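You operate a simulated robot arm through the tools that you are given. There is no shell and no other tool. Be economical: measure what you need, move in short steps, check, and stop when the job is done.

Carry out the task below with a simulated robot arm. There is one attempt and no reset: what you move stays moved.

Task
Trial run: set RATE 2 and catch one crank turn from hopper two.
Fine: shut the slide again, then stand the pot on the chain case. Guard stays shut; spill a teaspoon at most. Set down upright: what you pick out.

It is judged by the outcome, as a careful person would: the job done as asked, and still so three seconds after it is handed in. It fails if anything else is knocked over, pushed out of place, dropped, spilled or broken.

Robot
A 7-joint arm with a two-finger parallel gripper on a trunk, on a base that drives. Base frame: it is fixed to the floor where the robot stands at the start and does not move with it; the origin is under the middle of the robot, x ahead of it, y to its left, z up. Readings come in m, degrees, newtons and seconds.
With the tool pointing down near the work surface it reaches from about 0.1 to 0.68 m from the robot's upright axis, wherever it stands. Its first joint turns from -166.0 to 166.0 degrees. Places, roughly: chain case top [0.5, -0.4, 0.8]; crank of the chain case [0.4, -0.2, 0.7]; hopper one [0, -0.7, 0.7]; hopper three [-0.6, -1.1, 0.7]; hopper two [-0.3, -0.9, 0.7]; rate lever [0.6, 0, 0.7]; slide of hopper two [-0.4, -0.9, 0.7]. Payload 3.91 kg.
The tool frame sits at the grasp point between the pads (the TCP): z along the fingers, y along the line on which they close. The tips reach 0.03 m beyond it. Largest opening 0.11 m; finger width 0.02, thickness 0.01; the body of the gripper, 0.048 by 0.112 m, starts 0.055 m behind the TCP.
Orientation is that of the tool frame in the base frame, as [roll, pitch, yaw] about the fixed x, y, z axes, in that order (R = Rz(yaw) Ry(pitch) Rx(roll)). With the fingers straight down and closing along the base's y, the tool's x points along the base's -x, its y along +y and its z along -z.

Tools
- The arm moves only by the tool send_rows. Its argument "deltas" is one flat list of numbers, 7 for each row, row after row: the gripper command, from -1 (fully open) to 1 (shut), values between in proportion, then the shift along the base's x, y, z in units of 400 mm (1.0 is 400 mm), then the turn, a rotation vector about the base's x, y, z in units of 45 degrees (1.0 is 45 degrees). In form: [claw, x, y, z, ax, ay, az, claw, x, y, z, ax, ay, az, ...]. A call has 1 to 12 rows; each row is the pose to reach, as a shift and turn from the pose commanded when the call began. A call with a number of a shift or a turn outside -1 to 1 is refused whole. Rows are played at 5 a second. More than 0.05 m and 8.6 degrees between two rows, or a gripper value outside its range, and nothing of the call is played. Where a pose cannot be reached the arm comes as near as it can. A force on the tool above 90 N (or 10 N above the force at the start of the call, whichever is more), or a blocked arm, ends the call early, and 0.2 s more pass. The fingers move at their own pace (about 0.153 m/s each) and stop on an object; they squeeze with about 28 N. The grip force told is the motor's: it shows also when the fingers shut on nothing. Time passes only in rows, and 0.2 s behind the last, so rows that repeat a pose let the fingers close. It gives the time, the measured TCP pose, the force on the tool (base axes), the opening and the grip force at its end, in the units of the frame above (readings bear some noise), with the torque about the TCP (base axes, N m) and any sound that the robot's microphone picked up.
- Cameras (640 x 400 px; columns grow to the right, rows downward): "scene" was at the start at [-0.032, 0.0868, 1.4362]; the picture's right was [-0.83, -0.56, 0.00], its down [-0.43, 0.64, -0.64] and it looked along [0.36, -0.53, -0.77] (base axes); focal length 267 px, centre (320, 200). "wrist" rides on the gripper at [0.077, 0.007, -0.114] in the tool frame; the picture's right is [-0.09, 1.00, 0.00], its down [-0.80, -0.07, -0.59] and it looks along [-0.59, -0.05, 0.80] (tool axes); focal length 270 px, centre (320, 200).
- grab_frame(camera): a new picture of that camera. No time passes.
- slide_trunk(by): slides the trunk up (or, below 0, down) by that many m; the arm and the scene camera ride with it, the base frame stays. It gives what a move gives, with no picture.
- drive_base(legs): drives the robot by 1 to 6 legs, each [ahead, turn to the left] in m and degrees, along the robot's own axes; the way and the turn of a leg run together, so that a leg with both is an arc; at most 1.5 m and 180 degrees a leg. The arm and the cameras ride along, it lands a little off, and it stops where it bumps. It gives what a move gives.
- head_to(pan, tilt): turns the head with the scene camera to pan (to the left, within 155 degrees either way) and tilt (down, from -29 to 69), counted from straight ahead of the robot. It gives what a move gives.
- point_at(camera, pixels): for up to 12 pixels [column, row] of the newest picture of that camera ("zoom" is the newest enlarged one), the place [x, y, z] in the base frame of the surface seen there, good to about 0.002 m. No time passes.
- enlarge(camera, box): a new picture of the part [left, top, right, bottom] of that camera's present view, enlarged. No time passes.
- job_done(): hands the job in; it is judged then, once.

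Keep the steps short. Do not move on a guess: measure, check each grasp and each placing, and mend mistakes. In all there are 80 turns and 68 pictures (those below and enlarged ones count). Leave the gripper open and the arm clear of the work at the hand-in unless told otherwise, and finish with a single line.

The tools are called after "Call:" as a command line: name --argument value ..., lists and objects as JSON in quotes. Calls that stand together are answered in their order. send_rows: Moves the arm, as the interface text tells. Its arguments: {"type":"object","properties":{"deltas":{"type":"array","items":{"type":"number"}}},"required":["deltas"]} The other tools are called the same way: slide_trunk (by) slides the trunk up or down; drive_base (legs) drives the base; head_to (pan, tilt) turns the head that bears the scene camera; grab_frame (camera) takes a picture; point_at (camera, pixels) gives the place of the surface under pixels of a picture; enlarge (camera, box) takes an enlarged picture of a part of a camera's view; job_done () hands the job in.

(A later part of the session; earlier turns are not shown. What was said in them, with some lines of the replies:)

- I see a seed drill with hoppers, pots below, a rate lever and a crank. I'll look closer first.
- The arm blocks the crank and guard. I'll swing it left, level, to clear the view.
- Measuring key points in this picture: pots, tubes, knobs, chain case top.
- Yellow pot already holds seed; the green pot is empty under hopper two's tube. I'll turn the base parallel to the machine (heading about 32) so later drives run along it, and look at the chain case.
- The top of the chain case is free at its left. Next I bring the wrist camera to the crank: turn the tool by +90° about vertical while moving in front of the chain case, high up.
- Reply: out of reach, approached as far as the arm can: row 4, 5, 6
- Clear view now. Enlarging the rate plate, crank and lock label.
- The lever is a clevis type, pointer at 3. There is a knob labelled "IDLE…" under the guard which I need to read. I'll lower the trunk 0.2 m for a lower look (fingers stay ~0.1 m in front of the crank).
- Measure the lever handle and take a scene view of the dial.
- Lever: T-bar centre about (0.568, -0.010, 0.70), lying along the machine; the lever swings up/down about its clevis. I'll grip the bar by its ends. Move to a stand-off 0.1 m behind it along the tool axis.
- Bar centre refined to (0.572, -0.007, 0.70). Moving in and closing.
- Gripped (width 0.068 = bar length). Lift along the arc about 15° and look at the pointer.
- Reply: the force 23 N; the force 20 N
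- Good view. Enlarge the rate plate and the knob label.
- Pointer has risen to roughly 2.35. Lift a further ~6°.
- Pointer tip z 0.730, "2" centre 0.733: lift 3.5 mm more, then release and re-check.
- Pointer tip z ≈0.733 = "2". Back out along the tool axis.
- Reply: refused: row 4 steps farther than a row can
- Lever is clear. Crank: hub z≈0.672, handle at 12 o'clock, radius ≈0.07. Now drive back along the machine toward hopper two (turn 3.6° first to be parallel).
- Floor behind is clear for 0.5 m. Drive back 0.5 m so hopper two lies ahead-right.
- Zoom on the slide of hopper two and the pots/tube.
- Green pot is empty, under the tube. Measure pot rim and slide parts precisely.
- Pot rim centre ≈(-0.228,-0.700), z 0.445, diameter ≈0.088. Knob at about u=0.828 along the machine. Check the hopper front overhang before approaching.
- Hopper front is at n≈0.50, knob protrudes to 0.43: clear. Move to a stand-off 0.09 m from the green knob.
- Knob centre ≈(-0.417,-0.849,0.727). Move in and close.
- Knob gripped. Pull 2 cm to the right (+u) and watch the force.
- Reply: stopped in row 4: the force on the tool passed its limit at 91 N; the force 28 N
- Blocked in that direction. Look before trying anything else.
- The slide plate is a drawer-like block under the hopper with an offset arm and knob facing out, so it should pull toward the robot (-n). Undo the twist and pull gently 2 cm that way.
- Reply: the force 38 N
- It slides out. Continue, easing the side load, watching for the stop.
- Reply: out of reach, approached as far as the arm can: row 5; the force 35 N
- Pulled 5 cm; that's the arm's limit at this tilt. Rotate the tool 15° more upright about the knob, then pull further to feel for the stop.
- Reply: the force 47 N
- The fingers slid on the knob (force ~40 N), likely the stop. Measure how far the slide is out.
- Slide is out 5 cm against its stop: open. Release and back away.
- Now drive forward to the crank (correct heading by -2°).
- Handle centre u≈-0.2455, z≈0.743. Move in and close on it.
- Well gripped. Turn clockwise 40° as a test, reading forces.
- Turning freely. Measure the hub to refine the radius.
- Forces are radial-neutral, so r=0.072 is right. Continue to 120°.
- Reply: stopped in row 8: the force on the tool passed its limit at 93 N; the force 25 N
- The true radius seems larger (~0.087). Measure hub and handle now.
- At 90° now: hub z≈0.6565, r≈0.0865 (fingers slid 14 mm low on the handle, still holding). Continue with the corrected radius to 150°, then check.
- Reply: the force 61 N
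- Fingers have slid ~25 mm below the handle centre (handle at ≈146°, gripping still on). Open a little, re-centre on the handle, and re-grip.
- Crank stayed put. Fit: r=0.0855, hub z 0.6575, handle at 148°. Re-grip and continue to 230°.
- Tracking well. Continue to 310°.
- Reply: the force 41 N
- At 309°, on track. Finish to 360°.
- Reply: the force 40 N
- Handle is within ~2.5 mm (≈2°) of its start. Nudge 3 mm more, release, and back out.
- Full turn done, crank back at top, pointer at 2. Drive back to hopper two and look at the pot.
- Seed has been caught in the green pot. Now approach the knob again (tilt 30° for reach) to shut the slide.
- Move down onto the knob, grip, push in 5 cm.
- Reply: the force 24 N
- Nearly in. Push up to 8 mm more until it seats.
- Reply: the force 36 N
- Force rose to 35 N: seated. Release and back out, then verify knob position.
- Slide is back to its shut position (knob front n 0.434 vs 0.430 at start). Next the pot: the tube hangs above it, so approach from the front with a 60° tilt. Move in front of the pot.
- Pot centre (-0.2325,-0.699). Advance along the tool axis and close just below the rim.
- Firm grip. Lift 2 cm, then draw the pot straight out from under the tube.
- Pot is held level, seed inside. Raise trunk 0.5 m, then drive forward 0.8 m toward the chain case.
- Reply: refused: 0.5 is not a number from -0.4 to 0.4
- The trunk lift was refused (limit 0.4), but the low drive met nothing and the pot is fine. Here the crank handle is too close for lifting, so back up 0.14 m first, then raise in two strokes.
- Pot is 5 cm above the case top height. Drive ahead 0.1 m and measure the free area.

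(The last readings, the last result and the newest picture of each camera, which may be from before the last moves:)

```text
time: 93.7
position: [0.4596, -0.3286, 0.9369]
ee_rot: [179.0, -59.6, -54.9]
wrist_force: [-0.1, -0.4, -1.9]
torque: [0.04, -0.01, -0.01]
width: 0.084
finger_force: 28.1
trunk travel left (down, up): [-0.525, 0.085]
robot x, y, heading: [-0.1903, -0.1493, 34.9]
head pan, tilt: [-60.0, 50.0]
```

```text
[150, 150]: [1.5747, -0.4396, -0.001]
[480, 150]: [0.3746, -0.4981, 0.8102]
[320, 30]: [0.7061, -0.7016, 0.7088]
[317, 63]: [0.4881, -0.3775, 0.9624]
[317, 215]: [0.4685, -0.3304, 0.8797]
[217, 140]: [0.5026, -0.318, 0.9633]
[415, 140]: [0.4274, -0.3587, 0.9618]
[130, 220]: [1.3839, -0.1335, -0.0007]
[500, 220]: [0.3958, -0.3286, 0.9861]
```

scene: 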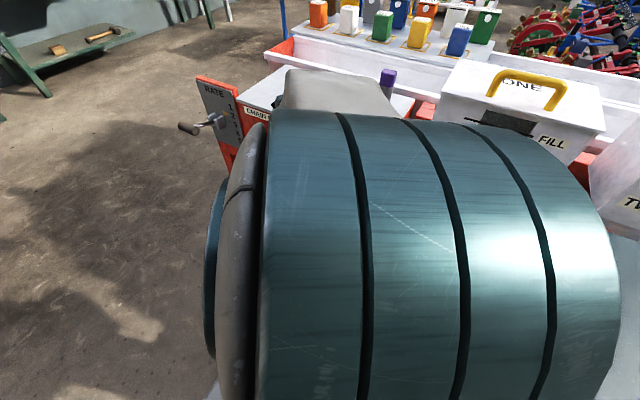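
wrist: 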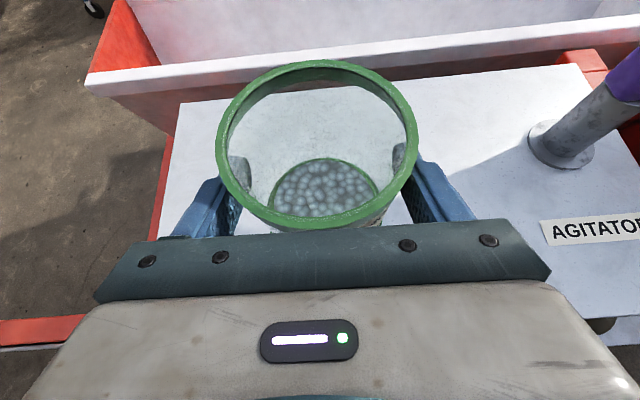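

Pot hangs over the middle-left of the case top (u -0.18, n 0.546), base ≈4.6 cm above. Lower gently to contact.

Call:
send_rows --deltas '[1, 0, 0, -0.02, 0, 0, 0, 1, 0, 0, -0.045, 0, 0, 0, 1, 0, 0, -0.07, 0, 0, 0, 1, 0, 0, -0.09, 0, 0, 0, 1, 0, 0, -0.1, 0, 0, 0, 1, 0, 0, -0.107, 0, 0, 0, 1, 0, 0, -0.112, 0, 0, 0, 1, 0, 0, -0.115, 0, 0, 0, 1, 0, 0, -0.115, 0, 0, 0]'

Call:
grab_frame --camera "wrist"

Call:
point_at --camera "wrist" --pixels '[[317, 63], [217, 140], [415, 140], [318, 220]]'

```text
time: 95.7
position: [0.4573, -0.3312, 0.8915]
ee_rot: [178.9, -59.6, -54.9]
wrist_force: [0.0, 0.1, -0.2]
torque: [-0.08, 0.04, 0.01]
width: 0.084
finger_force: 28.4
trunk travel left (down, up): [-0.525, 0.085]
robot x, y, heading: [-0.1909, -0.1504, 34.9]
head pan, tilt: [-60.0, 50.0]
```

```text
5 pictures are left
```

wrist: 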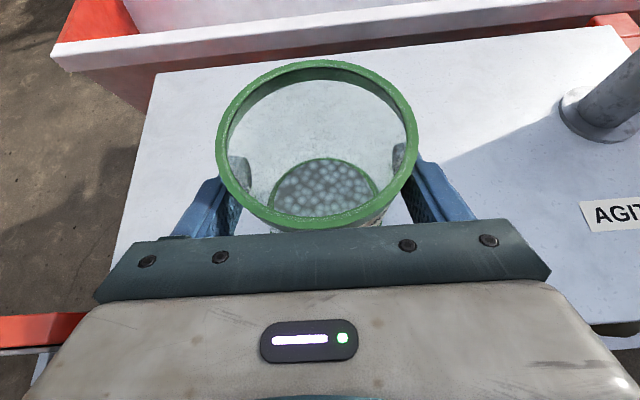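

```text
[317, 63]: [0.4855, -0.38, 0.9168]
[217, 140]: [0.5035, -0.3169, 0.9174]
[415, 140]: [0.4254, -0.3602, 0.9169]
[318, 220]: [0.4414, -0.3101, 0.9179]
```

Rim z 0.917 → base at 0.811, and the weight has come off the wrist: it stands. Open slowly and back out along the tool axis.

Call:
send_rows --deltas '[-0.6, 0, 0, -0.001, 0, 0, 0, -0.8, 0, 0, -0.001, 0, 0, 0, -1, 0, 0, -0.001, 0, 0, 0, -1, 0, 0, -0.001, 0, 0, 0, -1, -0.025, 0.035, 0.025, 0, 0, 0, -1, -0.06, 0.085, 0.06, 0, 0, 0, -1, -0.1, 0.14, 0.1, 0, 0, 0, -1, -0.15, 0.2, 0.14, 0, 0, 0, -1, -0.2, 0.27, 0.19, 0, 0, 0, -1, -0.25, 0.34, 0.23, 0, 0, 0]'

Call:
grab_frame --camera "wrist"

```text
time: 97.9
position: [0.3554, -0.1915, 0.988]
ee_rot: [179.0, -59.6, -54.9]
wrist_force: [-0.5, -0.4, 0.7]
torque: [0.0, -0.01, -0.01]
width: 0.1099
finger_force: 0.1
trunk travel left (down, up): [-0.525, 0.085]
robot x, y, heading: [-0.1917, -0.1501, 34.9]
head pan, tilt: [-60.0, 50.0]
```

```text
4 pictures are left
```

wrist: 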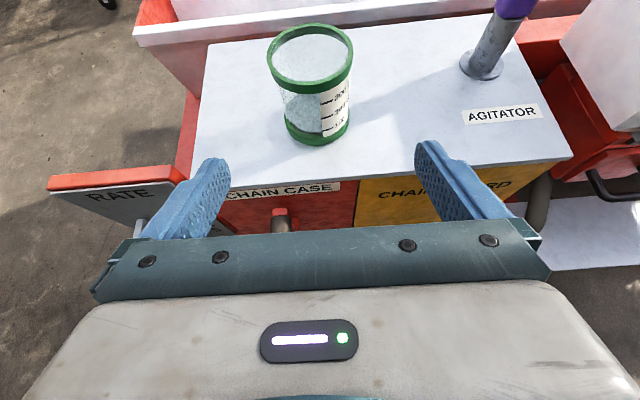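

Pot stands upright on the chain case. Quick final check of the shelf and lever.

Call:
head_to --pan -105 --tilt 50

Call:
grab_frame --camera "scene"

```text
time: 99.0
position: [0.3555, -0.1922, 0.987]
ee_rot: [178.9, -59.6, -54.8]
wrist_force: [-0.3, -0.2, 0.5]
torque: [-0.01, -0.03, 0.0]
width: 0.1101
finger_force: 0.2
trunk travel left (down, up): [-0.525, 0.085]
robot x, y, heading: [-0.1901, -0.1476, 34.9]
head pan, tilt: [-105.0, 50.0]
```

```text
3 pictures are left
```

scene: 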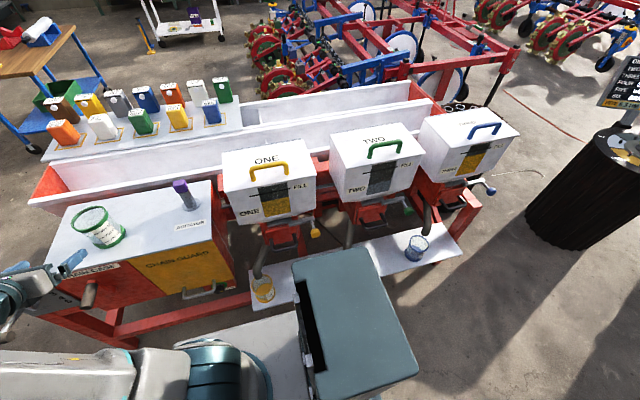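

Everything is in place: the shelf looks clean, slide two is shut, the guard is shut, and the pot is upright on the case. Handing in.

Call:
job_done

```text
The job is handed in.
```

RATE is on 2, one clockwise crank turn from hopper two was caught in the green pot with no spill seen, slide two is shut again, the guard stayed shut, and the pot stands upright on the chain case.
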